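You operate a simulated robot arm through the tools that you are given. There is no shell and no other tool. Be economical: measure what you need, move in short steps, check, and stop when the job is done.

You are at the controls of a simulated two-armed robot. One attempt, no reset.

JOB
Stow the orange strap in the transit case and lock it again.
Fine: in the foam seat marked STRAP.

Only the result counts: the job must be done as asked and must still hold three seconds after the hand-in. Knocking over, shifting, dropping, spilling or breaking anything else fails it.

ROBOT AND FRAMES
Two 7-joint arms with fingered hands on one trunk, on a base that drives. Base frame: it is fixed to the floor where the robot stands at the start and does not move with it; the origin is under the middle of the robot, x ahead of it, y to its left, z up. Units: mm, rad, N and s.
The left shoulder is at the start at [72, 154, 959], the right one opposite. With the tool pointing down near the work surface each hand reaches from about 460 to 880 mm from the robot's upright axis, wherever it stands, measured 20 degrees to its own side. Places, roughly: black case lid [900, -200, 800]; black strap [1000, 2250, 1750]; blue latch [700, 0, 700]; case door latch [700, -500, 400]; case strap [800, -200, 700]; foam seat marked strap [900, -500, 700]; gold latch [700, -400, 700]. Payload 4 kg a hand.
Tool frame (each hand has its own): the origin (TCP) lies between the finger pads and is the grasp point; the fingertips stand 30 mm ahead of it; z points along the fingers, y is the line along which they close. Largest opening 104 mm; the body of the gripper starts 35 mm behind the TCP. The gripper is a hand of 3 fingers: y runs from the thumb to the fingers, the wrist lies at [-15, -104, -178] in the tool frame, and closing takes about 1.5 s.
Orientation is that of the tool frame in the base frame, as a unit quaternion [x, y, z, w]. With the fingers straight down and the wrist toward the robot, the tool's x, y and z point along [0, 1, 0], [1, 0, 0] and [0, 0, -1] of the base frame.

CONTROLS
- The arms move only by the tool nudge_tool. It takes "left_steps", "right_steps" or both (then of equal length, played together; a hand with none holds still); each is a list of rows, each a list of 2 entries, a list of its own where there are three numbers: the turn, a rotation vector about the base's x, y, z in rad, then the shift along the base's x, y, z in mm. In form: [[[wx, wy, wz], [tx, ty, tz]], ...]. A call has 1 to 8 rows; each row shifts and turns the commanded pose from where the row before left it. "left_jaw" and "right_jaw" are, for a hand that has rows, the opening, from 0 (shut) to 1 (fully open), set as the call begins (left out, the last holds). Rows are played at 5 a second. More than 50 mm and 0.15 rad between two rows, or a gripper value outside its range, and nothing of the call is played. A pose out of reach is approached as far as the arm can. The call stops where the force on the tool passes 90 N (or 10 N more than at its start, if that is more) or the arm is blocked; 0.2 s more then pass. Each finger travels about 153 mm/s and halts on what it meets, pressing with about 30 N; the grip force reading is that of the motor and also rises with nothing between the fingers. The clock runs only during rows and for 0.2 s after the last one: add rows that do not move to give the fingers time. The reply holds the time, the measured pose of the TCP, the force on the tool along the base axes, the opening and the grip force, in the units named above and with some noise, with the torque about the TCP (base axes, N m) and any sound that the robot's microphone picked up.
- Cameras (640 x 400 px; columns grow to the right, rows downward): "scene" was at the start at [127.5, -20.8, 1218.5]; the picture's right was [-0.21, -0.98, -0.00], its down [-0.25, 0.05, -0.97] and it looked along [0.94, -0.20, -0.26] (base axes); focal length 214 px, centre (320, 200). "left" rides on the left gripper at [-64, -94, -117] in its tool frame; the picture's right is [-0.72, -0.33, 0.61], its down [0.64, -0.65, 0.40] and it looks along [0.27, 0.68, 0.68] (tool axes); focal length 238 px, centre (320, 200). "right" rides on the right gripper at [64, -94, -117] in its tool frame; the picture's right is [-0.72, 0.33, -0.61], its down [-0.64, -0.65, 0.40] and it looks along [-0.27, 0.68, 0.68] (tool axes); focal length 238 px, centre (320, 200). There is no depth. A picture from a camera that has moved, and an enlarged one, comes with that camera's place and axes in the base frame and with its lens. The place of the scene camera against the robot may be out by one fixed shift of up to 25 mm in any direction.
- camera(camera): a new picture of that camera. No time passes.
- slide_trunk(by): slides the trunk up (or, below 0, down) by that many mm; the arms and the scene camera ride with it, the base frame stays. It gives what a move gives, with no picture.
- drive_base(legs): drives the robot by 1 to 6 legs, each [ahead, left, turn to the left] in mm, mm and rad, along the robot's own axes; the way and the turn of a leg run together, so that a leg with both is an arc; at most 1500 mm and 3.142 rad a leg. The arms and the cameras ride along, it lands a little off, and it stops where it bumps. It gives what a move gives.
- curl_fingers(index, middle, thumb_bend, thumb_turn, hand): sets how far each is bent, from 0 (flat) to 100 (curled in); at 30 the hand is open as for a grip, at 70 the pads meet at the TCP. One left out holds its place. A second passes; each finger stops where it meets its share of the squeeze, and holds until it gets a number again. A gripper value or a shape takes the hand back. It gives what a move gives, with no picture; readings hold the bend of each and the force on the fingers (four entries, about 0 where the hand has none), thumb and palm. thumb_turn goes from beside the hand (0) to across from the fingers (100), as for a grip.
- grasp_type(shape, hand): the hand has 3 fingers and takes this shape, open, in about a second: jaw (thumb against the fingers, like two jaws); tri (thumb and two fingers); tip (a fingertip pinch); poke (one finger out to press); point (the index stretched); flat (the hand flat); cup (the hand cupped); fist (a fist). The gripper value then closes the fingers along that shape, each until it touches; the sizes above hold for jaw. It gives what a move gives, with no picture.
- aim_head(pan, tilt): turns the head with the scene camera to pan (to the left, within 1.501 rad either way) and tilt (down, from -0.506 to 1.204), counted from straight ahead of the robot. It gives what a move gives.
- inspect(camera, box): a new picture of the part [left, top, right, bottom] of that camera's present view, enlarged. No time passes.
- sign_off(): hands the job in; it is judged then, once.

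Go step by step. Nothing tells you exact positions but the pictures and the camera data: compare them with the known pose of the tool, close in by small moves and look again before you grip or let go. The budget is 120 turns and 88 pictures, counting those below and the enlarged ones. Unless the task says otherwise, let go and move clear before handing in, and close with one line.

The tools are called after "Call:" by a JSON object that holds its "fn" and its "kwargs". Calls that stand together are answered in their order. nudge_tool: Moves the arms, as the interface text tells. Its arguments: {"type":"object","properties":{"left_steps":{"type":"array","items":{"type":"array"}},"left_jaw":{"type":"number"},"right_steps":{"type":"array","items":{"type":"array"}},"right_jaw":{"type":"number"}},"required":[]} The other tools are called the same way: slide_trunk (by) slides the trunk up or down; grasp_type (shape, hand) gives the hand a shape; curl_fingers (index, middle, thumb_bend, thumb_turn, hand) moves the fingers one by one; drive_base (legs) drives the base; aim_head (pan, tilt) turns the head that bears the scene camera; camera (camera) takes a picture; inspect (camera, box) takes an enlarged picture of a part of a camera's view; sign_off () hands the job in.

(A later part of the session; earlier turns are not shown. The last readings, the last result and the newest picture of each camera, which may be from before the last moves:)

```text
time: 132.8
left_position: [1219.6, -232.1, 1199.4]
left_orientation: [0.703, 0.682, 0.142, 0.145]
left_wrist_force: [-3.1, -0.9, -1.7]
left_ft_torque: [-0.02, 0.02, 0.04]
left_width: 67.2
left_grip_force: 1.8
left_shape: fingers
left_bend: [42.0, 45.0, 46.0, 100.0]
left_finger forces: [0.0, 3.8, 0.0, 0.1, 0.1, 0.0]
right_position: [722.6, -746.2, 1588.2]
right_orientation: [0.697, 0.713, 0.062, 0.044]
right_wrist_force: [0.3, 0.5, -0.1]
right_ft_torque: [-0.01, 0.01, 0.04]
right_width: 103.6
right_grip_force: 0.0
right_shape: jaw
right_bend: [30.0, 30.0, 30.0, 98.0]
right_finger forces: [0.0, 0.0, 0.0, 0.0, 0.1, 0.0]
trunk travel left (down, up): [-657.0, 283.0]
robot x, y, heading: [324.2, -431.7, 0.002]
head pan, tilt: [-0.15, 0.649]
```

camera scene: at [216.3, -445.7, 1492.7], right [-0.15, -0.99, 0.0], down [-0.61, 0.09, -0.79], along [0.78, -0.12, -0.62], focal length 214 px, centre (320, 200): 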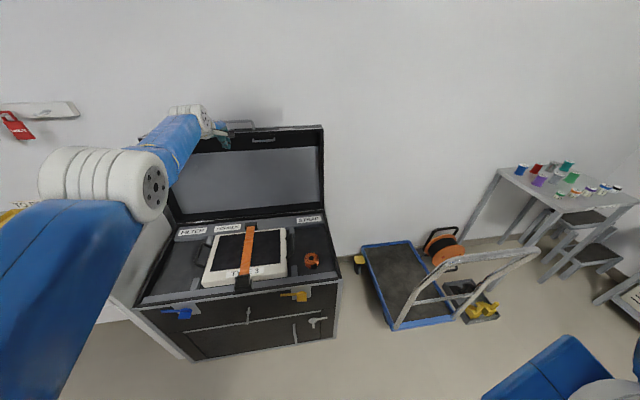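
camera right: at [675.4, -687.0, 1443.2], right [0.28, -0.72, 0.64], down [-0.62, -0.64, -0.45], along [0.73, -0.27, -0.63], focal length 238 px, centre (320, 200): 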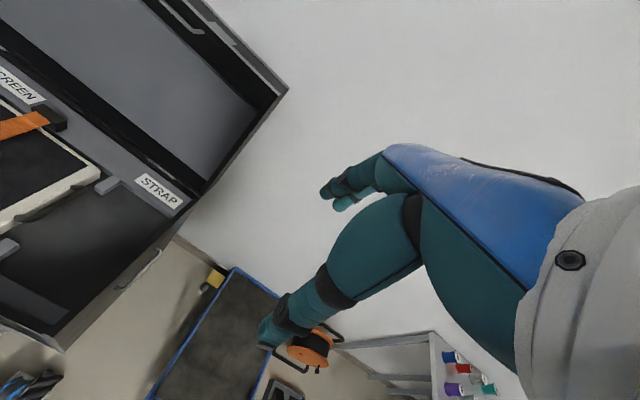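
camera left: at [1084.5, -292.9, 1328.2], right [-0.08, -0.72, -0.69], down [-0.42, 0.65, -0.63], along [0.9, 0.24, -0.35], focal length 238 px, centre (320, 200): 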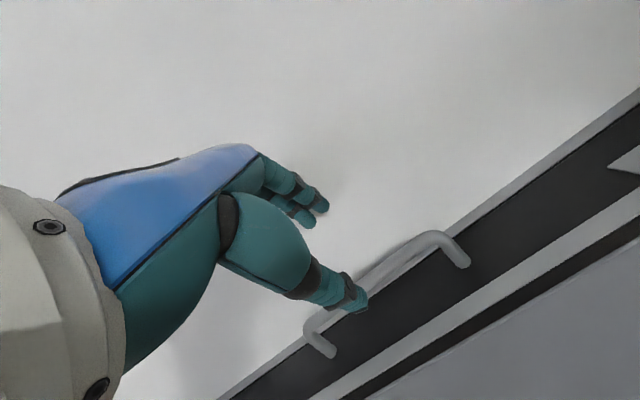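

Call:
{"fn": "slide_trunk", "kwargs": {"by": -12}}

Call:
{"fn": "curl_fingers", "kwargs": {"hand": "left", "index": 78, "middle": 78, "thumb_bend": 66}}

Call:
{"fn": "camera", "kwargs": {"camera": "left"}}

```text
time: 133.4
left_position: [1213.4, -234.7, 1194.1]
left_orientation: [0.702, 0.682, 0.143, 0.146]
left_wrist_force: [-4.9, -0.6, 20.6]
left_ft_torque: [0.05, 0.69, 0.07]
left_width: 63.7
left_grip_force: 13.4
left_shape: fingers
left_bend: [42.0, 42.0, 49.0, 100.0]
left_finger forces: [0.0, 0.1, 0.1, 0.0, 26.0, 0.0]
right_position: [715.2, -747.7, 1576.5]
right_orientation: [0.697, 0.713, 0.064, 0.045]
right_wrist_force: [0.4, 1.1, -0.5]
right_ft_torque: [-0.03, 0.01, 0.0]
right_width: 103.5
right_grip_force: 0.1
right_shape: jaw
right_bend: [30.0, 30.0, 30.0, 98.0]
right_finger forces: [0.1, 0.1, 0.0, 0.0, 0.1, 0.1]
trunk travel left (down, up): [-645.0, 295.0]
robot x, y, heading: [322.0, -433.5, -0.007]
head pan, tilt: [-0.15, 0.649]
```

```text
time: 134.4
left_position: [1211.9, -233.6, 1192.0]
left_orientation: [0.702, 0.682, 0.142, 0.145]
left_wrist_force: [4.3, 0.4, 31.7]
left_ft_torque: [0.05, 1.35, 0.34]
left_width: 46.5
left_grip_force: 33.8
left_shape: fingers
left_bend: [51.0, 59.0, 55.0, 100.0]
left_finger forces: [16.7, 8.1, 0.0, 0.0, 43.7, 0.0]
right_position: [716.9, -746.2, 1577.3]
right_orientation: [0.697, 0.713, 0.062, 0.044]
right_wrist_force: [0.7, -0.4, 0.2]
right_ft_torque: [0.01, -0.02, 0.01]
right_width: 103.7
right_grip_force: 0.0
right_shape: jaw
right_bend: [30.0, 30.0, 30.0, 98.0]
right_finger forces: [0.0, 0.0, 0.0, 0.0, 0.0, 0.1]
trunk travel left (down, up): [-645.0, 295.0]
robot x, y, heading: [323.3, -431.7, -0.007]
head pan, tilt: [-0.15, 0.649]
```

```text
6 pictures are left
camera left: at [1078.3, -294.3, 1260.4], right [-0.07, -0.72, -0.69], down [-0.42, 0.65, -0.63], along [0.91, 0.24, -0.35], focal length 238 px, centre (320, 200)
```

left: 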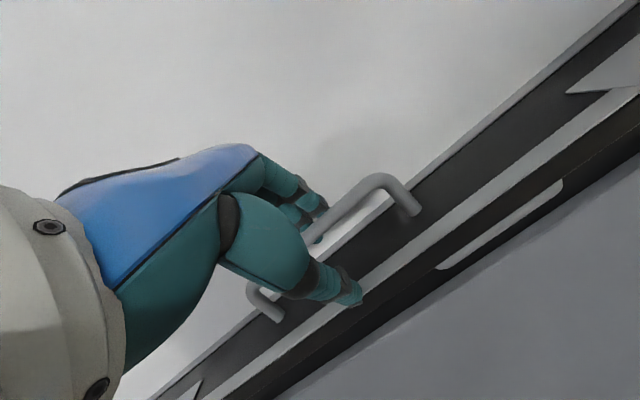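

The thumb tip is catching on the lid edge. I'll rise a few mm while it curls so it slips under the bar.

Call:
{"fn": "slide_trunk", "kwargs": {"by": 7}}

Call:
{"fn": "curl_fingers", "kwargs": {"hand": "left", "index": 80, "middle": 80, "thumb_bend": 74}}

Call:
{"fn": "slide_trunk", "kwargs": {"by": 3}}

```text
time: 135.0
left_position: [1215.2, -233.9, 1192.1]
left_orientation: [0.703, 0.683, 0.139, 0.143]
left_wrist_force: [0.1, -0.9, 15.9]
left_ft_torque: [-0.01, 0.97, 0.23]
left_width: 46.3
left_grip_force: 24.0
left_shape: fingers
left_bend: [52.0, 60.0, 54.0, 100.0]
left_finger forces: [12.9, 6.3, 0.0, 0.0, 29.4, 0.0]
right_position: [717.5, -746.0, 1582.7]
right_orientation: [0.697, 0.713, 0.061, 0.045]
right_wrist_force: [-0.3, -0.4, 1.0]
right_ft_torque: [0.01, 0.03, 0.02]
right_width: 104.0
right_grip_force: 0.0
right_shape: jaw
right_bend: [30.0, 30.0, 30.0, 98.0]
right_finger forces: [0.0, 0.0, 0.0, 0.1, 0.0, 0.0]
trunk travel left (down, up): [-652.0, 288.0]
robot x, y, heading: [323.6, -428.6, -0.001]
head pan, tilt: [-0.15, 0.649]
```

```text
time: 136.0
left_position: [1218.3, -232.3, 1193.2]
left_orientation: [0.703, 0.682, 0.141, 0.144]
left_wrist_force: [3.4, -1.0, 5.8]
left_ft_torque: [-0.03, 1.31, 0.26]
left_width: 45.4
left_grip_force: 27.8
left_shape: fingers
left_bend: [56.0, 64.0, 52.0, 100.0]
left_finger forces: [13.5, 13.0, 0.1, 0.0, 28.9, 0.0]
right_position: [721.1, -745.6, 1582.4]
right_orientation: [0.697, 0.713, 0.062, 0.044]
right_wrist_force: [0.0, -1.2, 0.0]
right_ft_torque: [-0.02, 0.02, -0.01]
right_width: 103.7
right_grip_force: 0.1
right_shape: jaw
right_bend: [30.0, 30.0, 30.0, 98.0]
right_finger forces: [0.0, 0.1, 0.0, 0.0, 0.0, 0.0]
trunk travel left (down, up): [-652.0, 288.0]
robot x, y, heading: [319.6, -433.3, -0.002]
head pan, tilt: [-0.15, 0.649]
```

```text
time: 136.5
left_position: [1222.3, -232.5, 1194.2]
left_orientation: [0.703, 0.682, 0.14, 0.143]
left_wrist_force: [-0.5, -2.2, -8.9]
left_ft_torque: [-0.13, 0.95, 0.13]
left_width: 44.7
left_grip_force: 23.6
left_shape: fingers
left_bend: [59.0, 66.0, 50.0, 100.0]
left_finger forces: [11.1, 12.0, 0.1, 0.0, 23.5, 0.0]
right_position: [725.4, -744.9, 1584.8]
right_orientation: [0.698, 0.712, 0.061, 0.044]
right_wrist_force: [0.0, 0.0, -0.2]
right_ft_torque: [-0.04, 0.01, 0.0]
right_width: 103.9
right_grip_force: 0.1
right_shape: jaw
right_bend: [30.0, 30.0, 30.0, 98.0]
right_finger forces: [0.1, 0.0, 0.0, 0.0, 0.0, 0.1]
trunk travel left (down, up): [-655.0, 285.0]
robot x, y, heading: [319.0, -431.4, -0.004]
head pan, tilt: [-0.15, 0.649]
```

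The hand now clamps the bar and lid lip firmly. I'll pull the lid forward in small steps, following the arc closely.

Call:
{"fn": "drive_base", "kwargs": {"legs": [[-50, 0, 0]]}}

Call:
{"fn": "drive_base", "kwargs": {"legs": [[-45, 0, 0]]}}

Call:
{"fn": "slide_trunk", "kwargs": {"by": -3}}

Call:
{"fn": "drive_base", "kwargs": {"legs": [[-35, 0, 0]]}}

```text
time: 137.4
left_position: [1180.7, -231.6, 1190.1]
left_orientation: [0.704, 0.682, 0.139, 0.142]
left_wrist_force: [4.5, 1.8, -2.0]
left_ft_torque: [0.0, 0.07, 0.04]
left_width: 1.7
left_grip_force: 1.7
left_shape: fingers
left_bend: [72.0, 72.0, 69.0, 100.0]
left_finger forces: [4.1, 0.1, 0.0, 0.0, 0.1, 0.1]
right_position: [686.2, -744.2, 1581.5]
right_orientation: [0.697, 0.713, 0.058, 0.04]
right_wrist_force: [1.3, 0.1, -1.0]
right_ft_torque: [0.03, 0.04, -0.02]
right_width: 104.0
right_grip_force: 0.0
right_shape: jaw
right_bend: [30.0, 30.0, 30.0, 98.0]
right_finger forces: [0.1, 0.0, 0.1, 0.0, 0.1, 0.1]
trunk travel left (down, up): [-655.0, 285.0]
robot x, y, heading: [270.7, -432.0, -0.002]
head pan, tilt: [-0.15, 0.649]
```

```text
time: 138.3
left_position: [1136.5, -231.0, 1194.2]
left_orientation: [0.703, 0.681, 0.143, 0.147]
left_wrist_force: [1.4, 0.2, -0.4]
left_ft_torque: [0.01, 0.05, -0.01]
left_width: 0.0
left_grip_force: 0.0
left_shape: fingers
left_bend: [72.0, 72.0, 68.0, 100.0]
left_finger forces: [0.0, 0.0, 0.1, 0.0, 0.0, 0.0]
right_position: [640.7, -742.3, 1580.6]
right_orientation: [0.697, 0.713, 0.058, 0.041]
right_wrist_force: [1.0, 1.3, -0.6]
right_ft_torque: [0.0, 0.02, -0.01]
right_width: 103.9
right_grip_force: 0.0
right_shape: jaw
right_bend: [30.0, 30.0, 30.0, 98.0]
right_finger forces: [0.0, 0.0, 0.0, 0.1, 0.0, 0.0]
trunk travel left (down, up): [-655.0, 285.0]
robot x, y, heading: [225.2, -433.4, -0.002]
head pan, tilt: [-0.15, 0.649]
```

```text
time: 138.9
left_position: [1122.7, -234.2, 1206.6]
left_orientation: [0.702, 0.679, 0.15, 0.152]
left_wrist_force: [0.5, 0.8, -0.8]
left_ft_torque: [-0.03, -0.02, -0.02]
left_width: 0.0
left_grip_force: 0.1
left_shape: fingers
left_bend: [72.0, 72.0, 68.0, 100.0]
left_finger forces: [0.0, 0.1, 0.0, 0.1, 0.0, 0.1]
right_position: [621.0, -743.5, 1583.5]
right_orientation: [0.696, 0.714, 0.062, 0.046]
right_wrist_force: [-0.4, -0.4, 0.0]
right_ft_torque: [0.04, -0.01, 0.02]
right_width: 103.8
right_grip_force: 0.0
right_shape: jaw
right_bend: [30.0, 30.0, 30.0, 98.0]
right_finger forces: [0.0, 0.0, 0.0, 0.1, 0.0, 0.0]
trunk travel left (down, up): [-652.0, 288.0]
robot x, y, heading: [226.2, -430.8, -0.001]
head pan, tilt: [-0.15, 0.649]
```

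```text
time: 139.7
left_position: [1102.6, -233.2, 1194.2]
left_orientation: [0.703, 0.68, 0.146, 0.148]
left_wrist_force: [0.6, -0.5, 0.2]
left_ft_torque: [0.01, 0.01, 0.01]
left_width: 0.2
left_grip_force: 0.0
left_shape: fingers
left_bend: [72.0, 72.0, 68.0, 100.0]
left_finger forces: [0.0, 0.0, 0.1, 0.0, 0.0, 0.0]
right_position: [607.2, -742.3, 1577.7]
right_orientation: [0.697, 0.714, 0.058, 0.041]
right_wrist_force: [0.8, -0.2, -0.4]
right_ft_torque: [0.0, 0.09, -0.01]
right_width: 103.9
right_grip_force: 0.1
right_shape: jaw
right_bend: [30.0, 30.0, 30.0, 98.0]
right_finger forces: [0.1, 0.0, 0.1, 0.0, 0.0, 0.0]
trunk travel left (down, up): [-652.0, 288.0]
robot x, y, heading: [190.6, -431.4, -0.004]
head pan, tilt: [-0.15, 0.649]
```

The fingers are fully closed with almost no load, which could be a hook at the balance point or a slip. I'll check.

Call:
{"fn": "camera", "kwargs": {"camera": "left"}}

```text
5 pictures are left
camera left: at [966.5, -292.9, 1261.6], right [-0.07, -0.71, -0.7], down [-0.41, 0.66, -0.63], along [0.91, 0.24, -0.34], focal length 238 px, centre (320, 200)
```

left: 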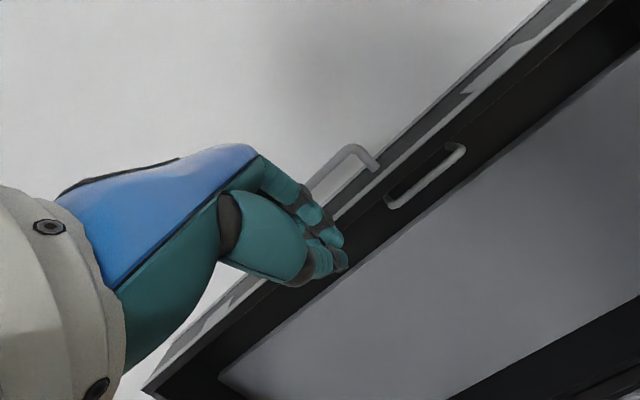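

It slipped again: the thumb caught outside the lid lip. I'll retry with the thumb pre-curled so it passes just in front of the bar and closes beneath it.

Call:
{"fn": "slide_trunk", "kwargs": {"by": 105}}

Call:
{"fn": "curl_fingers", "kwargs": {"hand": "left", "index": 40, "middle": 42, "thumb_bend": 57, "thumb_turn": 100}}

Call:
{"fn": "drive_base", "kwargs": {"legs": [[126, 0, 0]]}}

Call:
{"fn": "nudge_tool", "kwargs": {"left_steps": [[[0, 0.05, 0], [0, 0, -5]], [[0, 0.05, 0], [0, 0, -5]]]}}

```text
time: 141.1
left_position: [1093.3, -233.6, 1314.1]
left_orientation: [0.702, 0.678, 0.154, 0.155]
left_wrist_force: [-0.6, -0.4, 0.6]
left_ft_torque: [0.01, 0.01, -0.02]
left_width: 0.2
left_grip_force: 0.0
left_shape: fingers
left_bend: [72.0, 72.0, 68.0, 100.0]
left_finger forces: [0.0, 0.0, 0.0, 0.0, 0.1, 0.1]
right_position: [592.0, -741.7, 1687.6]
right_orientation: [0.696, 0.714, 0.062, 0.045]
right_wrist_force: [0.8, 0.8, 0.0]
right_ft_torque: [-0.05, 0.01, -0.01]
right_width: 104.0
right_grip_force: 0.0
right_shape: jaw
right_bend: [30.0, 30.0, 30.0, 98.0]
right_finger forces: [0.0, 0.0, 0.1, 0.1, 0.0, 0.0]
trunk travel left (down, up): [-757.0, 183.0]
robot x, y, heading: [190.7, -430.5, -0.002]
head pan, tilt: [-0.15, 0.649]
```

```text
time: 142.1
left_position: [1093.4, -233.2, 1318.4]
left_orientation: [0.703, 0.676, 0.156, 0.157]
left_wrist_force: [0.6, -0.2, -0.5]
left_ft_torque: [-0.01, 0.0, 0.01]
left_width: 56.8
left_grip_force: 0.1
left_shape: fingers
left_bend: [40.0, 42.0, 56.0, 100.0]
left_finger forces: [0.0, 0.1, 0.0, 0.0, 0.0, 0.0]
right_position: [589.7, -741.7, 1688.1]
right_orientation: [0.697, 0.713, 0.062, 0.046]
right_wrist_force: [0.0, 0.1, -0.3]
right_ft_torque: [0.02, -0.02, 0.02]
right_width: 103.9
right_grip_force: 0.1
right_shape: jaw
right_bend: [30.0, 30.0, 30.0, 98.0]
right_finger forces: [0.0, 0.0, 0.0, 0.1, 0.1, 0.0]
trunk travel left (down, up): [-757.0, 183.0]
robot x, y, heading: [194.0, -433.1, -0.004]
head pan, tilt: [-0.15, 0.649]
```

```text
time: 143.4
left_position: [1214.0, -233.9, 1313.6]
left_orientation: [0.702, 0.678, 0.152, 0.154]
left_wrist_force: [-0.2, 0.8, -0.6]
left_ft_torque: [0.01, -0.02, -0.01]
left_width: 56.7
left_grip_force: 0.0
left_shape: fingers
left_bend: [40.0, 42.0, 56.0, 100.0]
left_finger forces: [0.0, 0.0, 0.1, 0.0, 0.0, 0.1]
right_position: [713.0, -744.0, 1687.6]
right_orientation: [0.696, 0.714, 0.063, 0.046]
right_wrist_force: [0.2, 0.5, 0.7]
right_ft_torque: [-0.01, 0.01, 0.03]
right_width: 103.8
right_grip_force: 0.0
right_shape: jaw
right_bend: [30.0, 30.0, 30.0, 98.0]
right_finger forces: [0.0, 0.0, 0.0, 0.1, 0.0, 0.0]
trunk travel left (down, up): [-757.0, 183.0]
robot x, y, heading: [314.7, -430.7, -0.003]
head pan, tilt: [-0.15, 0.649]
```

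```text
time: 144.0
left_position: [1201.6, -235.6, 1303.8]
left_orientation: [0.709, 0.685, 0.117, 0.12]
left_wrist_force: [-0.6, -0.1, 0.1]
left_ft_torque: [-0.02, 0.01, 0.02]
left_width: 56.8
left_grip_force: 0.1
left_shape: fingers
left_bend: [40.0, 42.0, 56.0, 100.0]
left_finger forces: [0.1, 0.0, 0.0, 0.1, 0.0, 0.1]
left hand out of reach, approached as far as the arm can: row 1, 2
right_position: [710.3, -741.7, 1689.6]
right_orientation: [0.697, 0.713, 0.063, 0.046]
right_wrist_force: [0.1, 0.2, -0.5]
right_ft_torque: [0.01, -0.02, 0.02]
right_width: 103.8
right_grip_force: 0.0
right_shape: jaw
right_bend: [30.0, 30.0, 30.0, 98.0]
right_finger forces: [0.0, 0.0, 0.0, 0.0, 0.1, 0.0]
trunk travel left (down, up): [-757.0, 183.0]
robot x, y, heading: [315.6, -430.4, -0.008]
head pan, tilt: [-0.15, 0.649]
```

Call:
{"fn": "drive_base", "kwargs": {"legs": [[18, 0, 0]]}}

Call:
{"fn": "slide_trunk", "kwargs": {"by": -95}}

```text
time: 144.8
left_position: [1221.0, -234.6, 1304.1]
left_orientation: [0.709, 0.685, 0.118, 0.121]
left_wrist_force: [-11.0, 0.4, 3.2]
left_ft_torque: [0.02, -0.18, 0.04]
left_width: 55.0
left_grip_force: 5.0
left_shape: fingers
left_bend: [41.0, 46.0, 56.0, 100.0]
left_finger forces: [2.0, 7.8, 0.1, 0.1, 0.0, 0.1]
right_position: [727.8, -742.7, 1689.0]
right_orientation: [0.696, 0.714, 0.064, 0.046]
right_wrist_force: [0.8, 0.2, 0.7]
right_ft_torque: [0.02, 0.01, 0.0]
right_width: 104.1
right_grip_force: 0.2
right_shape: jaw
right_bend: [30.0, 30.0, 30.0, 98.0]
right_finger forces: [0.1, 0.1, 0.0, 0.0, 0.1, 0.0]
trunk travel left (down, up): [-757.0, 183.0]
robot x, y, heading: [333.3, -433.3, -0.007]
head pan, tilt: [-0.15, 0.649]
```

```text
time: 146.0
left_position: [1220.2, -235.5, 1209.3]
left_orientation: [0.709, 0.685, 0.118, 0.121]
left_wrist_force: [-9.6, -0.3, 1.9]
left_ft_torque: [0.03, -0.11, 0.03]
left_width: 55.1
left_grip_force: 4.8
left_shape: fingers
left_bend: [41.0, 46.0, 56.0, 100.0]
left_finger forces: [1.5, 7.5, 0.0, 0.0, 0.1, 0.1]
right_position: [726.6, -742.1, 1594.2]
right_orientation: [0.696, 0.714, 0.066, 0.046]
right_wrist_force: [-0.4, 0.1, -0.4]
right_ft_torque: [0.02, 0.01, 0.04]
right_width: 103.8
right_grip_force: 0.0
right_shape: jaw
right_bend: [30.0, 30.0, 30.0, 98.0]
right_finger forces: [0.1, 0.0, 0.0, 0.1, 0.0, 0.0]
trunk travel left (down, up): [-662.0, 278.0]
robot x, y, heading: [338.8, -432.5, 0.005]
head pan, tilt: [-0.15, 0.649]
```

Call:
{"fn": "slide_trunk", "kwargs": {"by": -14}}

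Call:
{"fn": "curl_fingers", "kwargs": {"hand": "left", "index": 80, "middle": 80, "thumb_bend": 78}}

```text
time: 146.7
left_position: [1220.0, -234.8, 1195.6]
left_orientation: [0.709, 0.685, 0.118, 0.121]
left_wrist_force: [-9.1, -0.5, 2.5]
left_ft_torque: [0.02, -0.13, 0.03]
left_width: 55.0
left_grip_force: 4.7
left_shape: fingers
left_bend: [41.0, 46.0, 56.0, 100.0]
left_finger forces: [1.5, 7.4, 0.1, 0.0, 0.0, 0.0]
right_position: [727.6, -742.6, 1579.2]
right_orientation: [0.695, 0.714, 0.065, 0.047]
right_wrist_force: [0.3, 0.3, 0.0]
right_ft_torque: [0.02, -0.01, 0.02]
right_width: 104.1
right_grip_force: 0.1
right_shape: jaw
right_bend: [30.0, 30.0, 30.0, 98.0]
right_finger forces: [0.0, 0.1, 0.0, 0.0, 0.1, 0.0]
trunk travel left (down, up): [-648.0, 292.0]
robot x, y, heading: [336.4, -434.1, -0.005]
head pan, tilt: [-0.15, 0.649]
```

```text
time: 147.7
left_position: [1228.3, -234.5, 1187.7]
left_orientation: [0.709, 0.686, 0.114, 0.118]
left_wrist_force: [0.5, -2.1, -17.8]
left_ft_torque: [-0.16, -0.04, -0.07]
left_width: 0.1
left_grip_force: 9.6
left_shape: fingers
left_bend: [76.0, 77.0, 73.0, 100.0]
left_finger forces: [0.1, 18.1, 0.1, 0.0, 0.3, 0.0]
right_position: [736.0, -740.1, 1579.5]
right_orientation: [0.696, 0.714, 0.065, 0.046]
right_wrist_force: [-0.3, -0.3, 0.2]
right_ft_torque: [-0.01, 0.03, 0.03]
right_width: 103.9
right_grip_force: 0.1
right_shape: jaw
right_bend: [30.0, 30.0, 30.0, 98.0]
right_finger forces: [0.0, 0.1, 0.0, 0.0, 0.1, 0.1]
trunk travel left (down, up): [-648.0, 292.0]
robot x, y, heading: [333.2, -429.3, -0.004]
head pan, tilt: [-0.15, 0.649]
```

The fingers are now fully curled under the bar with the lid hooked. I'll pull forward, keeping the vertical force small.

Call:
{"fn": "drive_base", "kwargs": {"legs": [[-45, 0, 0]]}}

Call:
{"fn": "drive_base", "kwargs": {"legs": [[-40, 0, 0]]}}

```text
time: 148.6
left_position: [1190.7, -235.0, 1188.9]
left_orientation: [0.708, 0.686, 0.116, 0.12]
left_wrist_force: [5.7, 0.1, -5.1]
left_ft_torque: [-0.05, 0.04, -0.07]
left_width: 0.0
left_grip_force: 4.7
left_shape: fingers
left_bend: [78.0, 78.0, 73.0, 100.0]
left_finger forces: [0.1, 8.7, 0.0, 0.0, 0.0, 0.0]
right_position: [701.6, -741.2, 1576.4]
right_orientation: [0.695, 0.715, 0.061, 0.044]
right_wrist_force: [1.2, 1.1, -0.2]
right_ft_torque: [0.07, 0.01, 0.01]
right_width: 103.9
right_grip_force: 0.0
right_shape: jaw
right_bend: [30.0, 30.0, 30.0, 98.0]
right_finger forces: [0.0, 0.0, 0.0, 0.0, 0.0, 0.0]
trunk travel left (down, up): [-648.0, 292.0]
robot x, y, heading: [287.7, -430.9, 0.003]
head pan, tilt: [-0.15, 0.649]
```

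```text
time: 149.4
left_position: [1149.1, -232.9, 1194.8]
left_orientation: [0.709, 0.685, 0.118, 0.121]
left_wrist_force: [5.7, -0.7, -11.8]
left_ft_torque: [-0.09, -0.02, -0.09]
left_width: 0.0
left_grip_force: 7.8
left_shape: fingers
left_bend: [78.0, 77.0, 73.0, 100.0]
left_finger forces: [0.0, 14.3, 0.0, 0.0, 0.1, 0.1]
right_position: [656.7, -739.7, 1578.1]
right_orientation: [0.694, 0.715, 0.067, 0.045]
right_wrist_force: [-0.5, 0.1, -0.6]
right_ft_torque: [0.03, 0.01, 0.01]
right_width: 104.1
right_grip_force: 0.0
right_shape: jaw
right_bend: [30.0, 30.0, 30.0, 98.0]
right_finger forces: [0.0, 0.0, 0.1, 0.0, 0.1, 0.0]
trunk travel left (down, up): [-648.0, 292.0]
robot x, y, heading: [248.6, -429.1, -0.002]
head pan, tilt: [-0.15, 0.649]
```

It's holding, so I'll continue.

Call:
{"fn": "slide_trunk", "kwargs": {"by": -5}}

Call:
{"fn": "drive_base", "kwargs": {"legs": [[-40, 0, 0]]}}

Call:
{"fn": "slide_trunk", "kwargs": {"by": -6}}

Call:
{"fn": "drive_base", "kwargs": {"legs": [[-35, 0, 0]]}}

```text
time: 150.0
left_position: [1147.3, -234.1, 1197.4]
left_orientation: [0.709, 0.684, 0.122, 0.126]
left_wrist_force: [3.2, -0.9, -22.7]
left_ft_torque: [-0.14, 0.03, -0.04]
left_width: 0.0
left_grip_force: 16.9
left_shape: fingers
left_bend: [78.0, 75.0, 72.0, 100.0]
left_finger forces: [0.1, 18.3, 0.1, 0.0, 14.9, 0.0]
right_position: [648.5, -739.6, 1577.8]
right_orientation: [0.693, 0.716, 0.072, 0.048]
right_wrist_force: [0.6, 0.1, 0.7]
right_ft_torque: [0.01, 0.02, 0.01]
right_width: 104.0
right_grip_force: 0.0
right_shape: jaw
right_bend: [30.0, 30.0, 30.0, 98.0]
right_finger forces: [0.1, 0.0, 0.0, 0.1, 0.0, 0.0]
trunk travel left (down, up): [-643.0, 297.0]
robot x, y, heading: [253.0, -433.3, -0.003]
head pan, tilt: [-0.15, 0.649]
```

```text
time: 150.9
left_position: [1110.3, -234.4, 1198.0]
left_orientation: [0.708, 0.684, 0.124, 0.125]
left_wrist_force: [5.8, 0.7, -24.7]
left_ft_torque: [-0.13, 0.0, -0.06]
left_width: 0.0
left_grip_force: 22.5
left_shape: fingers
left_bend: [78.0, 75.0, 72.0, 100.0]
left_finger forces: [13.0, 17.7, 0.0, 0.1, 13.7, 0.0]
right_position: [611.1, -742.1, 1577.3]
right_orientation: [0.693, 0.716, 0.072, 0.047]
right_wrist_force: [-0.5, 0.4, 0.3]
right_ft_torque: [0.01, 0.01, -0.01]
right_width: 103.9
right_grip_force: 0.0
right_shape: jaw
right_bend: [30.0, 30.0, 30.0, 98.0]
right_finger forces: [0.0, 0.1, 0.0, 0.0, 0.0, 0.0]
trunk travel left (down, up): [-643.0, 297.0]
robot x, y, heading: [207.9, -431.6, -0.009]
head pan, tilt: [-0.15, 0.649]
```

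```text
time: 151.4
left_position: [1118.1, -234.8, 1199.9]
left_orientation: [0.709, 0.68, 0.132, 0.133]
left_wrist_force: [5.7, -1.4, -53.3]
left_ft_torque: [-0.16, -0.01, 0.0]
left_width: 0.2
left_grip_force: 27.5
left_shape: fingers
left_bend: [77.0, 74.0, 71.0, 100.0]
left_finger forces: [16.8, 21.4, 0.0, 0.0, 16.5, 0.1]
right_position: [611.1, -737.6, 1571.6]
right_orientation: [0.691, 0.717, 0.076, 0.05]
right_wrist_force: [1.2, -0.3, 0.0]
right_ft_torque: [0.03, 0.03, -0.01]
right_width: 103.9
right_grip_force: 0.1
right_shape: jaw
right_bend: [30.0, 30.0, 30.0, 98.0]
right_finger forces: [0.1, 0.0, 0.0, 0.0, 0.0, 0.0]
trunk travel left (down, up): [-637.0, 303.0]
robot x, y, heading: [209.2, -433.5, -0.006]
head pan, tilt: [-0.15, 0.649]
```

```text
time: 152.3
left_position: [1066.5, -235.3, 1197.6]
left_orientation: [0.708, 0.683, 0.127, 0.127]
left_wrist_force: [0.1, 1.1, -0.2]
left_ft_torque: [0.01, 0.01, -0.02]
left_width: 0.3
left_grip_force: 0.1
left_shape: fingers
left_bend: [80.0, 79.0, 69.0, 100.0]
left_finger forces: [0.0, 0.0, 0.0, 0.0, 0.0, 0.0]
right_position: [566.2, -742.1, 1571.1]
right_orientation: [0.694, 0.715, 0.073, 0.048]
right_wrist_force: [0.9, -1.1, 0.1]
right_ft_torque: [0.02, 0.04, -0.01]
right_width: 104.0
right_grip_force: 0.0
right_shape: jaw
right_bend: [30.0, 30.0, 30.0, 98.0]
right_finger forces: [0.0, 0.1, 0.1, 0.0, 0.0, 0.0]
trunk travel left (down, up): [-637.0, 303.0]
robot x, y, heading: [171.0, -432.1, -0.005]
head pan, tilt: [-0.15, 0.649]
```

The hook slipped again near the balance point because the arm is over-stretched and its commanded pose sits off the real one. I'll reposition with a lower trunk and a less stretched arm, as during opening, and hook with the pre-curled thumb.

Call:
{"fn": "nudge_tool", "kwargs": {"left_steps": [[[0, 0, 0], [-25, 0, 15]], [[0, -0.07, 0], [-25, 3, 30]], [[0, -0.07, 0], [-20, 3, 30]], [[0, -0.07, 0], [0, 3, 30]]]}}

Call:
{"fn": "curl_fingers", "kwargs": {"hand": "left", "index": 45, "middle": 45, "thumb_bend": 57, "thumb_turn": 100}}

Call:
{"fn": "slide_trunk", "kwargs": {"by": -156}}

Call:
{"fn": "nudge_tool", "kwargs": {"left_steps": [[[0, 0, 0], [0, 0, 35]], [[0, 0, 0], [0, 0, 35]], [[0, 0, 0], [0, 0, 35]], [[0, 0, 0], [0, 0, 35]], [[0, 0, 0], [0, 0, 10]]]}}

```text
time: 153.3
left_position: [1069.1, -222.7, 1325.1]
left_orientation: [0.689, 0.666, 0.202, 0.202]
left_wrist_force: [-0.7, -0.5, -0.1]
left_ft_torque: [-0.02, 0.0, 0.01]
left_width: 0.0
left_grip_force: 0.0
left_shape: fingers
left_bend: [80.0, 79.0, 69.0, 100.0]
left_finger forces: [0.0, 0.1, 0.0, 0.0, 0.0, 0.0]
left hand out of reach, approached as far as the arm can: row 1, 2, 3
right_position: [557.6, -739.2, 1575.1]
right_orientation: [0.693, 0.715, 0.077, 0.052]
right_wrist_force: [-0.7, 0.6, 0.1]
right_ft_torque: [0.02, -0.04, -0.01]
right_width: 103.6
right_grip_force: 0.1
right_shape: jaw
right_bend: [30.0, 30.0, 30.0, 98.0]
right_finger forces: [0.0, 0.0, 0.0, 0.0, 0.0, 0.0]
trunk travel left (down, up): [-637.0, 303.0]
robot x, y, heading: [175.7, -432.2, -0.004]
head pan, tilt: [-0.15, 0.649]
```

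```text
time: 154.3
left_position: [1067.4, -221.4, 1324.4]
left_orientation: [0.69, 0.666, 0.201, 0.201]
left_wrist_force: [0.8, -0.9, 0.0]
left_ft_torque: [-0.02, -0.02, -0.01]
left_width: 49.9
left_grip_force: 0.1
left_shape: fingers
left_bend: [45.0, 45.0, 56.0, 100.0]
left_finger forces: [0.1, 0.0, 0.0, 0.0, 0.0, 0.0]
right_position: [557.3, -738.9, 1574.7]
right_orientation: [0.692, 0.716, 0.078, 0.051]
right_wrist_force: [0.3, -0.4, 0.4]
right_ft_torque: [0.01, -0.02, -0.01]
right_width: 104.0
right_grip_force: 0.1
right_shape: jaw
right_bend: [30.0, 30.0, 30.0, 98.0]
right_finger forces: [0.0, 0.0, 0.1, 0.0, 0.0, 0.0]
trunk travel left (down, up): [-637.0, 303.0]
robot x, y, heading: [170.9, -431.8, -0.003]
head pan, tilt: [-0.15, 0.649]
```

```text
time: 156.1
left_position: [1067.6, -221.9, 1168.1]
left_orientation: [0.689, 0.666, 0.201, 0.201]
left_wrist_force: [0.1, -0.2, -0.7]
left_ft_torque: [0.02, 0.0, -0.02]
left_width: 49.8
left_grip_force: 0.1
left_shape: fingers
left_bend: [45.0, 45.0, 56.0, 100.0]
left_finger forces: [0.0, 0.1, 0.1, 0.0, 0.0, 0.0]
right_position: [557.6, -740.5, 1417.9]
right_orientation: [0.693, 0.715, 0.077, 0.051]
right_wrist_force: [-0.2, 0.0, -0.2]
right_ft_torque: [0.01, -0.01, 0.0]
right_width: 104.2
right_grip_force: 0.2
right_shape: jaw
right_bend: [30.0, 30.0, 30.0, 98.0]
right_finger forces: [0.1, 0.0, 0.0, 0.0, 0.0, 0.0]
trunk travel left (down, up): [-481.0, 459.0]
robot x, y, heading: [172.6, -433.8, -0.004]
head pan, tilt: [-0.15, 0.649]
```

```text
time: 157.3
left_position: [1018.1, -226.3, 1296.6]
left_orientation: [0.689, 0.666, 0.201, 0.201]
left_wrist_force: [-0.8, 0.6, 0.4]
left_ft_torque: [-0.01, -0.04, -0.01]
left_width: 50.4
left_grip_force: 0.0
left_shape: fingers
left_bend: [45.0, 45.0, 56.0, 100.0]
left_finger forces: [0.0, 0.1, 0.0, 0.0, 0.0, 0.0]
left hand out of reach, approached as far as the arm can: row 1, 2, 3, 4, 5
right_position: [557.7, -739.1, 1418.6]
right_orientation: [0.693, 0.715, 0.076, 0.052]
right_wrist_force: [-0.2, 0.9, -0.3]
right_ft_torque: [0.01, 0.01, 0.03]
right_width: 104.2
right_grip_force: 0.0
right_shape: jaw
right_bend: [30.0, 30.0, 30.0, 98.0]
right_finger forces: [0.0, 0.1, 0.1, 0.1, 0.0, 0.1]
trunk travel left (down, up): [-481.0, 459.0]
robot x, y, heading: [171.4, -429.4, -0.005]
head pan, tilt: [-0.15, 0.649]
```

Call:
{"fn": "nudge_tool", "kwargs": {"left_steps": [[[0, 0, 0], [-25, 0, -8]], [[0, 0, 0], [-25, 0, -8]]]}}

Call:
{"fn": "drive_base", "kwargs": {"legs": [[202, 0, 0]]}}

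Call:
{"fn": "nudge_tool", "kwargs": {"left_steps": [[[0, 0, 0], [0, 0, 0]]]}}

```text
time: 157.9
left_position: [966.5, -222.4, 1279.2]
left_orientation: [0.689, 0.666, 0.2, 0.201]
left_wrist_force: [0.1, 1.2, 0.2]
left_ft_torque: [-0.05, 0.02, 0.01]
left_width: 50.4
left_grip_force: 0.1
left_shape: fingers
left_bend: [45.0, 45.0, 56.0, 100.0]
left_finger forces: [0.0, 0.1, 0.0, 0.0, 0.0, 0.0]
right_position: [556.6, -736.7, 1419.1]
right_orientation: [0.692, 0.716, 0.077, 0.052]
right_wrist_force: [0.0, -0.2, -0.1]
right_ft_torque: [0.01, 0.01, 0.0]
right_width: 103.8
right_grip_force: 0.0
right_shape: jaw
right_bend: [30.0, 30.0, 30.0, 98.0]
right_finger forces: [0.0, 0.0, 0.1, 0.0, 0.1, 0.0]
trunk travel left (down, up): [-481.0, 459.0]
robot x, y, heading: [173.0, -430.0, -0.005]
head pan, tilt: [-0.15, 0.649]
```

```text
time: 159.5
left_position: [1167.8, -224.8, 1281.2]
left_orientation: [0.689, 0.666, 0.203, 0.202]
left_wrist_force: [-1.0, 0.5, -0.7]
left_ft_torque: [0.02, 0.01, 0.01]
left_width: 50.4
left_grip_force: 0.2
left_shape: fingers
left_bend: [45.0, 45.0, 56.0, 100.0]
left_finger forces: [0.0, 0.1, 0.0, 0.0, 0.1, 0.0]
right_position: [757.7, -739.1, 1418.9]
right_orientation: [0.693, 0.715, 0.077, 0.053]
right_wrist_force: [0.1, -0.1, 1.4]
right_ft_torque: [0.01, 0.01, -0.03]
right_width: 103.7
right_grip_force: 0.1
right_shape: jaw
right_bend: [30.0, 30.0, 30.0, 98.0]
right_finger forces: [0.1, 0.0, 0.1, 0.0, 0.0, 0.0]
trunk travel left (down, up): [-481.0, 459.0]
robot x, y, heading: [378.3, -429.7, 0.0]
head pan, tilt: [-0.15, 0.649]
```

```text
time: 159.9
left_position: [1166.7, -225.2, 1281.8]
left_orientation: [0.689, 0.667, 0.203, 0.201]
left_wrist_force: [0.7, 0.8, 0.5]
left_ft_torque: [0.02, 0.04, 0.0]
left_width: 50.2
left_grip_force: 0.0
left_shape: fingers
left_bend: [45.0, 45.0, 56.0, 100.0]
left_finger forces: [0.1, 0.0, 0.1, 0.0, 0.0, 0.1]
right_position: [759.3, -738.2, 1421.5]
right_orientation: [0.691, 0.716, 0.08, 0.053]
right_wrist_force: [0.5, -0.1, -0.8]
right_ft_torque: [0.02, 0.03, 0.01]
right_width: 103.7
right_grip_force: 0.0
right_shape: jaw
right_bend: [30.0, 30.0, 30.0, 98.0]
right_finger forces: [0.0, 0.0, 0.0, 0.0, 0.1, 0.1]
trunk travel left (down, up): [-481.0, 459.0]
robot x, y, heading: [375.2, -432.4, -0.001]
head pan, tilt: [-0.15, 0.649]
```

The arm is stable here with no drift. I'll insert along the finger axis.

Call:
{"fn": "nudge_tool", "kwargs": {"left_steps": [[[0, 0, 0], [13, 0, -23]], [[0, 0, 0], [13, 0, -23]], [[0, 0, 0], [13, 0, -23]], [[0, 0, 0], [7, 0, -12]]]}}

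Call:
{"fn": "nudge_tool", "kwargs": {"left_steps": [[[0, 0, 0], [6, 0, -10]]]}}

```text
time: 160.9
left_position: [1215.7, -225.2, 1198.1]
left_orientation: [0.689, 0.666, 0.202, 0.201]
left_wrist_force: [-0.8, -0.1, 0.3]
left_ft_torque: [0.02, 0.01, -0.01]
left_width: 50.7
left_grip_force: 0.0
left_shape: fingers
left_bend: [45.0, 45.0, 56.0, 100.0]
left_finger forces: [0.0, 0.0, 0.0, 0.0, 0.0, 0.0]
right_position: [759.2, -740.1, 1418.5]
right_orientation: [0.692, 0.716, 0.078, 0.053]
right_wrist_force: [-0.8, 0.5, -0.2]
right_ft_torque: [0.01, -0.02, 0.05]
right_width: 104.0
right_grip_force: 0.0
right_shape: jaw
right_bend: [30.0, 30.0, 30.0, 98.0]
right_finger forces: [0.1, 0.0, 0.0, 0.0, 0.1, 0.0]
trunk travel left (down, up): [-481.0, 459.0]
robot x, y, heading: [375.9, -434.7, -0.0]
head pan, tilt: [-0.15, 0.649]
```

```text
time: 161.3
left_position: [1220.9, -224.6, 1190.4]
left_orientation: [0.689, 0.666, 0.202, 0.202]
left_wrist_force: [-1.0, 0.6, 2.2]
left_ft_torque: [0.01, 0.01, 0.02]
left_width: 49.6
left_grip_force: 1.2
left_shape: fingers
left_bend: [45.0, 45.0, 57.0, 100.0]
left_finger forces: [0.0, 0.7, 0.0, 0.1, 1.7, 0.0]
right_position: [757.5, -740.0, 1420.5]
right_orientation: [0.693, 0.715, 0.078, 0.054]
right_wrist_force: [-0.9, 0.1, 0.5]
right_ft_torque: [0.01, 0.0, -0.01]
right_width: 103.8
right_grip_force: 0.0
right_shape: jaw
right_bend: [30.0, 30.0, 30.0, 98.0]
right_finger forces: [0.2, 0.0, 0.0, 0.1, 0.0, 0.0]
trunk travel left (down, up): [-481.0, 459.0]
robot x, y, heading: [371.9, -433.9, 0.001]
head pan, tilt: [-0.15, 0.649]
```

Light contact on the thumb and nothing blocked. Closing under the bar now.

Call:
{"fn": "curl_fingers", "kwargs": {"hand": "left", "index": 82, "middle": 82, "thumb_bend": 80}}

Call:
{"fn": "nudge_tool", "kwargs": {"left_steps": [[[0, 0, 0], [-10, 0, 1]], [[0, 0, 0], [-10, 0, 1]], [[0, 0, 0], [-10, 0, 1]]]}}

```text
time: 162.3
left_position: [1223.4, -223.8, 1183.4]
left_orientation: [0.69, 0.667, 0.2, 0.199]
left_wrist_force: [2.4, 0.0, -13.3]
left_ft_torque: [-0.11, -0.04, -0.06]
left_width: 0.1
left_grip_force: 9.4
left_shape: fingers
left_bend: [75.0, 79.0, 75.0, 100.0]
left_finger forces: [0.0, 14.1, 0.0, 0.1, 4.9, 0.0]
right_position: [764.1, -738.2, 1419.1]
right_orientation: [0.692, 0.716, 0.078, 0.052]
right_wrist_force: [-0.3, 0.7, 0.1]
right_ft_torque: [0.01, 0.02, 0.0]
right_width: 103.9
right_grip_force: 0.0
right_shape: jaw
right_bend: [30.0, 30.0, 30.0, 98.0]
right_finger forces: [0.0, 0.1, 0.0, 0.1, 0.1, 0.1]
trunk travel left (down, up): [-481.0, 459.0]
robot x, y, heading: [373.2, -432.6, -0.004]
head pan, tilt: [-0.15, 0.649]
```

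```text
time: 163.1
left_position: [1194.8, -224.3, 1189.2]
left_orientation: [0.689, 0.667, 0.2, 0.201]
left_wrist_force: [4.7, -1.4, -15.0]
left_ft_torque: [-0.09, -0.04, -0.07]
left_width: 0.2
left_grip_force: 9.5
left_shape: fingers
left_bend: [75.0, 79.0, 75.0, 100.0]
left_finger forces: [0.1, 14.0, 0.0, 0.1, 5.5, 0.0]
right_position: [763.0, -736.9, 1419.0]
right_orientation: [0.692, 0.716, 0.078, 0.052]
right_wrist_force: [-0.4, 0.7, 0.6]
right_ft_torque: [0.03, 0.0, -0.02]
right_width: 104.1
right_grip_force: 0.1
right_shape: jaw
right_bend: [30.0, 30.0, 30.0, 98.0]
right_finger forces: [0.0, 0.0, 0.0, 0.0, 0.0, 0.0]
trunk travel left (down, up): [-481.0, 459.0]
robot x, y, heading: [375.7, -430.4, 0.001]
head pan, tilt: [-0.15, 0.649]
```

The lid is hooked with a steady load. The arm has room now, so I'll follow the arc with arm moves only.

Call:
{"fn": "nudge_tool", "kwargs": {"left_steps": [[[0, 0, 0], [-25, 0, 0]], [[0, 0, 0], [-24.5, 0, 0]], [[0, 0, 0], [-24.5, 0, 0]], [[0, 0, 0], [-24.5, 0, -2]], [[0, 0, 0], [-24.5, 0, -3]]]}}

```text
time: 164.3
left_position: [1069.9, -223.4, 1186.0]
left_orientation: [0.689, 0.666, 0.201, 0.201]
left_wrist_force: [5.8, -1.7, -8.5]
left_ft_torque: [-0.03, -0.07, -0.05]
left_width: 0.0
left_grip_force: 6.6
left_shape: fingers
left_bend: [75.0, 80.0, 75.0, 100.0]
left_finger forces: [0.0, 8.9, 0.0, 0.0, 4.5, 0.0]
right_position: [762.6, -738.4, 1418.4]
right_orientation: [0.692, 0.716, 0.077, 0.053]
right_wrist_force: [-0.1, -0.4, -0.2]
right_ft_torque: [0.0, 0.0, -0.02]
right_width: 103.7
right_grip_force: 0.1
right_shape: jaw
right_bend: [30.0, 30.0, 30.0, 98.0]
right_finger forces: [0.0, 0.1, 0.0, 0.0, 0.0, 0.0]
trunk travel left (down, up): [-481.0, 459.0]
robot x, y, heading: [373.5, -433.0, -0.003]
head pan, tilt: [-0.15, 0.649]
```

Call:
{"fn": "nudge_tool", "kwargs": {"left_steps": [[[0, 0, 0], [-24.5, 0, -5]], [[0, 0, 0], [-24.5, 0, -6]], [[0, 0, 0], [-23.5, 0, -7]], [[0, 0, 0], [-23.5, 0, -8]], [[0, 0, 0], [-23, 0, -9]], [[0, 0, 0], [-23, 0, -10]]]}}

```text
time: 165.7
left_position: [927.7, -224.3, 1141.0]
left_orientation: [0.69, 0.666, 0.2, 0.201]
left_wrist_force: [7.7, -1.9, -7.1]
left_ft_torque: [-0.07, -0.04, -0.1]
left_width: 0.0
left_grip_force: 6.0
left_shape: fingers
left_bend: [75.0, 80.0, 75.0, 100.0]
left_finger forces: [0.0, 10.4, 0.0, 0.0, 2.3, 0.0]
right_position: [761.2, -737.9, 1417.8]
right_orientation: [0.693, 0.715, 0.078, 0.052]
right_wrist_force: [-0.5, -0.3, -0.7]
right_ft_torque: [0.0, -0.02, 0.0]
right_width: 104.0
right_grip_force: 0.0
right_shape: jaw
right_bend: [30.0, 30.0, 30.0, 98.0]
right_finger forces: [0.0, 0.0, 0.0, 0.0, 0.0, 0.0]
trunk travel left (down, up): [-481.0, 459.0]
robot x, y, heading: [375.6, -434.2, -0.004]
head pan, tilt: [-0.15, 0.649]
```

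Smooth so far. The hand is getting close to the body, so I'll alternate backing the base with lowering.

Call:
{"fn": "nudge_tool", "kwargs": {"left_steps": [[[0, 0, 0], [0, 0, -10]]]}}

Call:
{"fn": "drive_base", "kwargs": {"legs": [[-43, 0, 0]]}}

Call:
{"fn": "nudge_tool", "kwargs": {"left_steps": [[[0, 0, 0], [0, 0, -13]], [[0, 0, 0], [0, 0, -13]]]}}

Call:
{"fn": "drive_base", "kwargs": {"legs": [[-41, 0, 0]]}}

Call:
{"fn": "nudge_tool", "kwargs": {"left_steps": [[[0, 0, 0], [0, 0, -15]], [[0, 0, 0], [0, 0, -15]]]}}

```text
time: 166.1
left_position: [924.8, -222.8, 1134.6]
left_orientation: [0.688, 0.667, 0.203, 0.202]
left_wrist_force: [3.4, -0.5, 1.5]
left_ft_torque: [0.05, 0.05, 0.0]
left_width: 0.0
left_grip_force: 1.2
left_shape: fingers
left_bend: [75.0, 81.0, 75.0, 100.0]
left_finger forces: [0.0, 2.6, 0.0, 0.1, 0.0, 0.1]
right_position: [759.7, -738.6, 1420.1]
right_orientation: [0.692, 0.715, 0.078, 0.054]
right_wrist_force: [0.2, 0.5, -0.1]
right_ft_torque: [-0.01, 0.01, 0.02]
right_width: 103.7
right_grip_force: 0.1
right_shape: jaw
right_bend: [30.0, 30.0, 30.0, 98.0]
right_finger forces: [0.0, 0.0, 0.1, 0.1, 0.0, 0.0]
trunk travel left (down, up): [-481.0, 459.0]
robot x, y, heading: [375.4, -428.3, -0.003]
head pan, tilt: [-0.15, 0.649]
```

```text
time: 167.0
left_position: [890.0, -222.3, 1127.2]
left_orientation: [0.69, 0.668, 0.197, 0.196]
left_wrist_force: [21.8, -2.3, -33.5]
left_ft_torque: [-0.33, 0.49, -0.21]
left_width: 0.0
left_grip_force: 19.9
left_shape: fingers
left_bend: [75.0, 76.0, 76.0, 100.0]
left_finger forces: [3.4, 36.9, 0.1, 0.0, 0.0, 0.1]
right_position: [724.4, -736.9, 1419.1]
right_orientation: [0.692, 0.716, 0.078, 0.052]
right_wrist_force: [0.0, 0.2, 0.0]
right_ft_torque: [0.0, -0.03, 0.0]
right_width: 103.9
right_grip_force: 0.1
right_shape: jaw
right_bend: [30.0, 30.0, 30.0, 98.0]
right_finger forces: [0.0, 0.1, 0.1, 0.0, 0.0, 0.0]
trunk travel left (down, up): [-481.0, 459.0]
robot x, y, heading: [334.9, -433.9, -0.0]
head pan, tilt: [-0.15, 0.649]
```

```text
time: 167.6
left_position: [878.7, -223.5, 1108.7]
left_orientation: [0.689, 0.667, 0.202, 0.201]
left_wrist_force: [2.3, 0.0, 1.0]
left_ft_torque: [0.03, 0.02, -0.05]
left_width: 0.1
left_grip_force: 0.5
left_shape: fingers
left_bend: [75.0, 78.0, 76.0, 100.0]
left_finger forces: [0.0, 1.5, 0.1, 0.1, 0.0, 0.1]
right_position: [710.0, -738.2, 1423.6]
right_orientation: [0.691, 0.716, 0.083, 0.055]
right_wrist_force: [-0.5, -0.3, 0.1]
right_ft_torque: [0.0, 0.03, 0.04]
right_width: 104.0
right_grip_force: 0.1
right_shape: jaw
right_bend: [30.0, 30.0, 30.0, 98.0]
right_finger forces: [0.0, 0.0, 0.1, 0.0, 0.1, 0.1]
trunk travel left (down, up): [-481.0, 459.0]
robot x, y, heading: [331.0, -436.0, -0.001]
head pan, tilt: [-0.15, 0.649]
```

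```text
time: 168.4
left_position: [846.2, -222.8, 1101.2]
left_orientation: [0.69, 0.669, 0.196, 0.194]
left_wrist_force: [27.0, -3.1, -33.1]
left_ft_torque: [-0.29, 0.48, -0.19]
left_width: 0.0
left_grip_force: 21.6
left_shape: fingers
left_bend: [75.0, 76.0, 76.0, 100.0]
left_finger forces: [5.9, 37.3, 0.0, 0.1, 0.0, 0.0]
right_position: [680.0, -737.6, 1420.9]
right_orientation: [0.69, 0.717, 0.082, 0.054]
right_wrist_force: [-0.2, 0.7, -0.4]
right_ft_torque: [-0.03, 0.01, 0.03]
right_width: 103.7
right_grip_force: 0.1
right_shape: jaw
right_bend: [30.0, 30.0, 30.0, 98.0]
right_finger forces: [0.0, 0.0, 0.0, 0.0, 0.0, 0.0]
trunk travel left (down, up): [-481.0, 459.0]
robot x, y, heading: [290.2, -431.1, -0.002]
head pan, tilt: [-0.15, 0.649]
```

```text
time: 169.1
left_position: [833.3, -225.0, 1079.2]
left_orientation: [0.689, 0.667, 0.201, 0.199]
left_wrist_force: [2.4, -0.7, 0.9]
left_ft_torque: [0.0, 0.0, 0.04]
left_width: 0.0
left_grip_force: 0.4
left_shape: fingers
left_bend: [75.0, 78.0, 76.0, 100.0]
left_finger forces: [0.0, 0.8, 0.0, 0.0, 0.0, 0.0]
right_position: [665.8, -735.5, 1425.5]
right_orientation: [0.689, 0.717, 0.089, 0.059]
right_wrist_force: [0.1, -0.1, -0.7]
right_ft_torque: [0.02, -0.02, 0.01]
right_width: 103.9
right_grip_force: 0.1
right_shape: jaw
right_bend: [30.0, 30.0, 30.0, 98.0]
right_finger forces: [0.1, 0.0, 0.0, 0.0, 0.0, 0.0]
trunk travel left (down, up): [-481.0, 459.0]
robot x, y, heading: [292.6, -432.7, -0.004]
head pan, tilt: [-0.15, 0.649]
```

Call:
{"fn": "nudge_tool", "kwargs": {"left_steps": [[[0, 0, 0], [0, 0, -12]]]}}

Call:
{"fn": "drive_base", "kwargs": {"legs": [[-30, 0, 0]]}}

Call:
{"fn": "nudge_tool", "kwargs": {"left_steps": [[[0, 0, 0], [0, 0, -14]], [[0, 0, 0], [0, 0, -14]]]}}

Call:
{"fn": "drive_base", "kwargs": {"legs": [[-34, 0, 0]]}}

Call:
{"fn": "nudge_tool", "kwargs": {"left_steps": [[[0, 0, 0], [0, 0, -10]], [[0, 0, 0], [0, 0, -10]]]}}

```text
time: 169.4
left_position: [831.2, -223.3, 1066.0]
left_orientation: [0.689, 0.667, 0.201, 0.199]
left_wrist_force: [-2.9, -0.5, 7.9]
left_ft_torque: [0.0, 0.03, -0.02]
left_width: 0.0
left_grip_force: 0.6
left_shape: fingers
left_bend: [75.0, 78.0, 76.0, 100.0]
left_finger forces: [1.0, 0.1, 0.0, 0.0, 0.0, 0.0]
right_position: [660.7, -737.7, 1427.3]
right_orientation: [0.689, 0.717, 0.09, 0.06]
right_wrist_force: [0.5, -0.7, 0.3]
right_ft_torque: [0.02, -0.01, 0.02]
right_width: 104.0
right_grip_force: 0.0
right_shape: jaw
right_bend: [30.0, 30.0, 30.0, 98.0]
right_finger forces: [0.0, 0.1, 0.1, 0.1, 0.1, 0.1]
trunk travel left (down, up): [-481.0, 459.0]
robot x, y, heading: [293.2, -436.0, 0.001]
head pan, tilt: [-0.15, 0.649]
```

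```text
time: 170.3
left_position: [809.3, -224.3, 1060.9]
left_orientation: [0.69, 0.668, 0.198, 0.197]
left_wrist_force: [12.2, -0.3, -12.5]
left_ft_torque: [-0.12, 0.29, -0.12]
left_width: 0.1
left_grip_force: 7.9
left_shape: fingers
left_bend: [75.0, 78.0, 76.0, 100.0]
left_finger forces: [1.1, 14.7, 0.0, 0.0, 0.0, 0.0]
right_position: [640.3, -737.9, 1424.6]
right_orientation: [0.689, 0.717, 0.089, 0.058]
right_wrist_force: [-0.3, -0.1, 0.2]
right_ft_torque: [0.0, -0.02, 0.04]
right_width: 104.2
right_grip_force: 0.0
right_shape: jaw
right_bend: [30.0, 30.0, 30.0, 98.0]
right_finger forces: [0.0, 0.0, 0.0, 0.0, 0.0, 0.0]
trunk travel left (down, up): [-481.0, 459.0]
robot x, y, heading: [258.9, -431.8, 0.001]
head pan, tilt: [-0.15, 0.649]
```

```text
time: 170.9
left_position: [802.5, -223.1, 1037.5]
left_orientation: [0.688, 0.668, 0.202, 0.198]
left_wrist_force: [-2.8, -0.2, 5.9]
left_ft_torque: [-0.05, -0.03, 0.0]
left_width: 0.0
left_grip_force: 0.3
left_shape: fingers
left_bend: [75.0, 78.0, 75.0, 100.0]
left_finger forces: [0.6, 0.0, 0.0, 0.1, 0.0, 0.1]
right_position: [631.7, -736.8, 1427.5]
right_orientation: [0.688, 0.717, 0.09, 0.061]
right_wrist_force: [-0.4, 0.2, -0.6]
right_ft_torque: [0.03, -0.03, 0.0]
right_width: 104.0
right_grip_force: 0.1
right_shape: jaw
right_bend: [30.0, 30.0, 30.0, 98.0]
right_finger forces: [0.1, 0.0, 0.0, 0.0, 0.0, 0.0]
trunk travel left (down, up): [-481.0, 459.0]
robot x, y, heading: [258.3, -435.4, -0.004]
head pan, tilt: [-0.15, 0.649]
```

```text
time: 171.7
left_position: [774.4, -222.8, 1032.1]
left_orientation: [0.689, 0.67, 0.197, 0.194]
left_wrist_force: [23.0, -1.0, -18.9]
left_ft_torque: [-0.17, 0.4, -0.17]
left_width: 0.3
left_grip_force: 13.1
left_shape: fingers
left_bend: [75.0, 77.0, 75.0, 100.0]
left_finger forces: [4.2, 21.8, 0.0, 0.0, 0.1, 0.0]
right_position: [606.5, -735.9, 1424.6]
right_orientation: [0.688, 0.718, 0.091, 0.058]
right_wrist_force: [0.2, 0.2, -0.6]
right_ft_torque: [0.0, -0.02, 0.03]
right_width: 103.8
right_grip_force: 0.0
right_shape: jaw
right_bend: [30.0, 30.0, 30.0, 98.0]
right_finger forces: [0.0, 0.0, 0.0, 0.0, 0.0, 0.0]
trunk travel left (down, up): [-481.0, 459.0]
robot x, y, heading: [229.9, -431.4, -0.002]
head pan, tilt: [-0.15, 0.649]
```

```text
time: 172.3
left_position: [767.1, -222.7, 1017.1]
left_orientation: [0.688, 0.669, 0.2, 0.198]
left_wrist_force: [3.1, 0.2, -1.7]
left_ft_torque: [-0.07, 0.02, -0.03]
left_width: 0.0
left_grip_force: 1.8
left_shape: fingers
left_bend: [75.0, 78.0, 75.0, 100.0]
left_finger forces: [0.0, 3.3, 0.0, 0.0, 0.0, 0.1]
right_position: [594.9, -735.6, 1428.6]
right_orientation: [0.688, 0.717, 0.094, 0.061]
right_wrist_force: [-0.7, 0.5, -0.5]
right_ft_torque: [-0.01, -0.02, 0.01]
right_width: 104.1
right_grip_force: 0.1
right_shape: jaw
right_bend: [30.0, 30.0, 30.0, 98.0]
right_finger forces: [0.1, 0.1, 0.2, 0.0, 0.0, 0.0]
trunk travel left (down, up): [-481.0, 459.0]
robot x, y, heading: [229.4, -433.0, -0.005]
head pan, tilt: [-0.15, 0.649]
```

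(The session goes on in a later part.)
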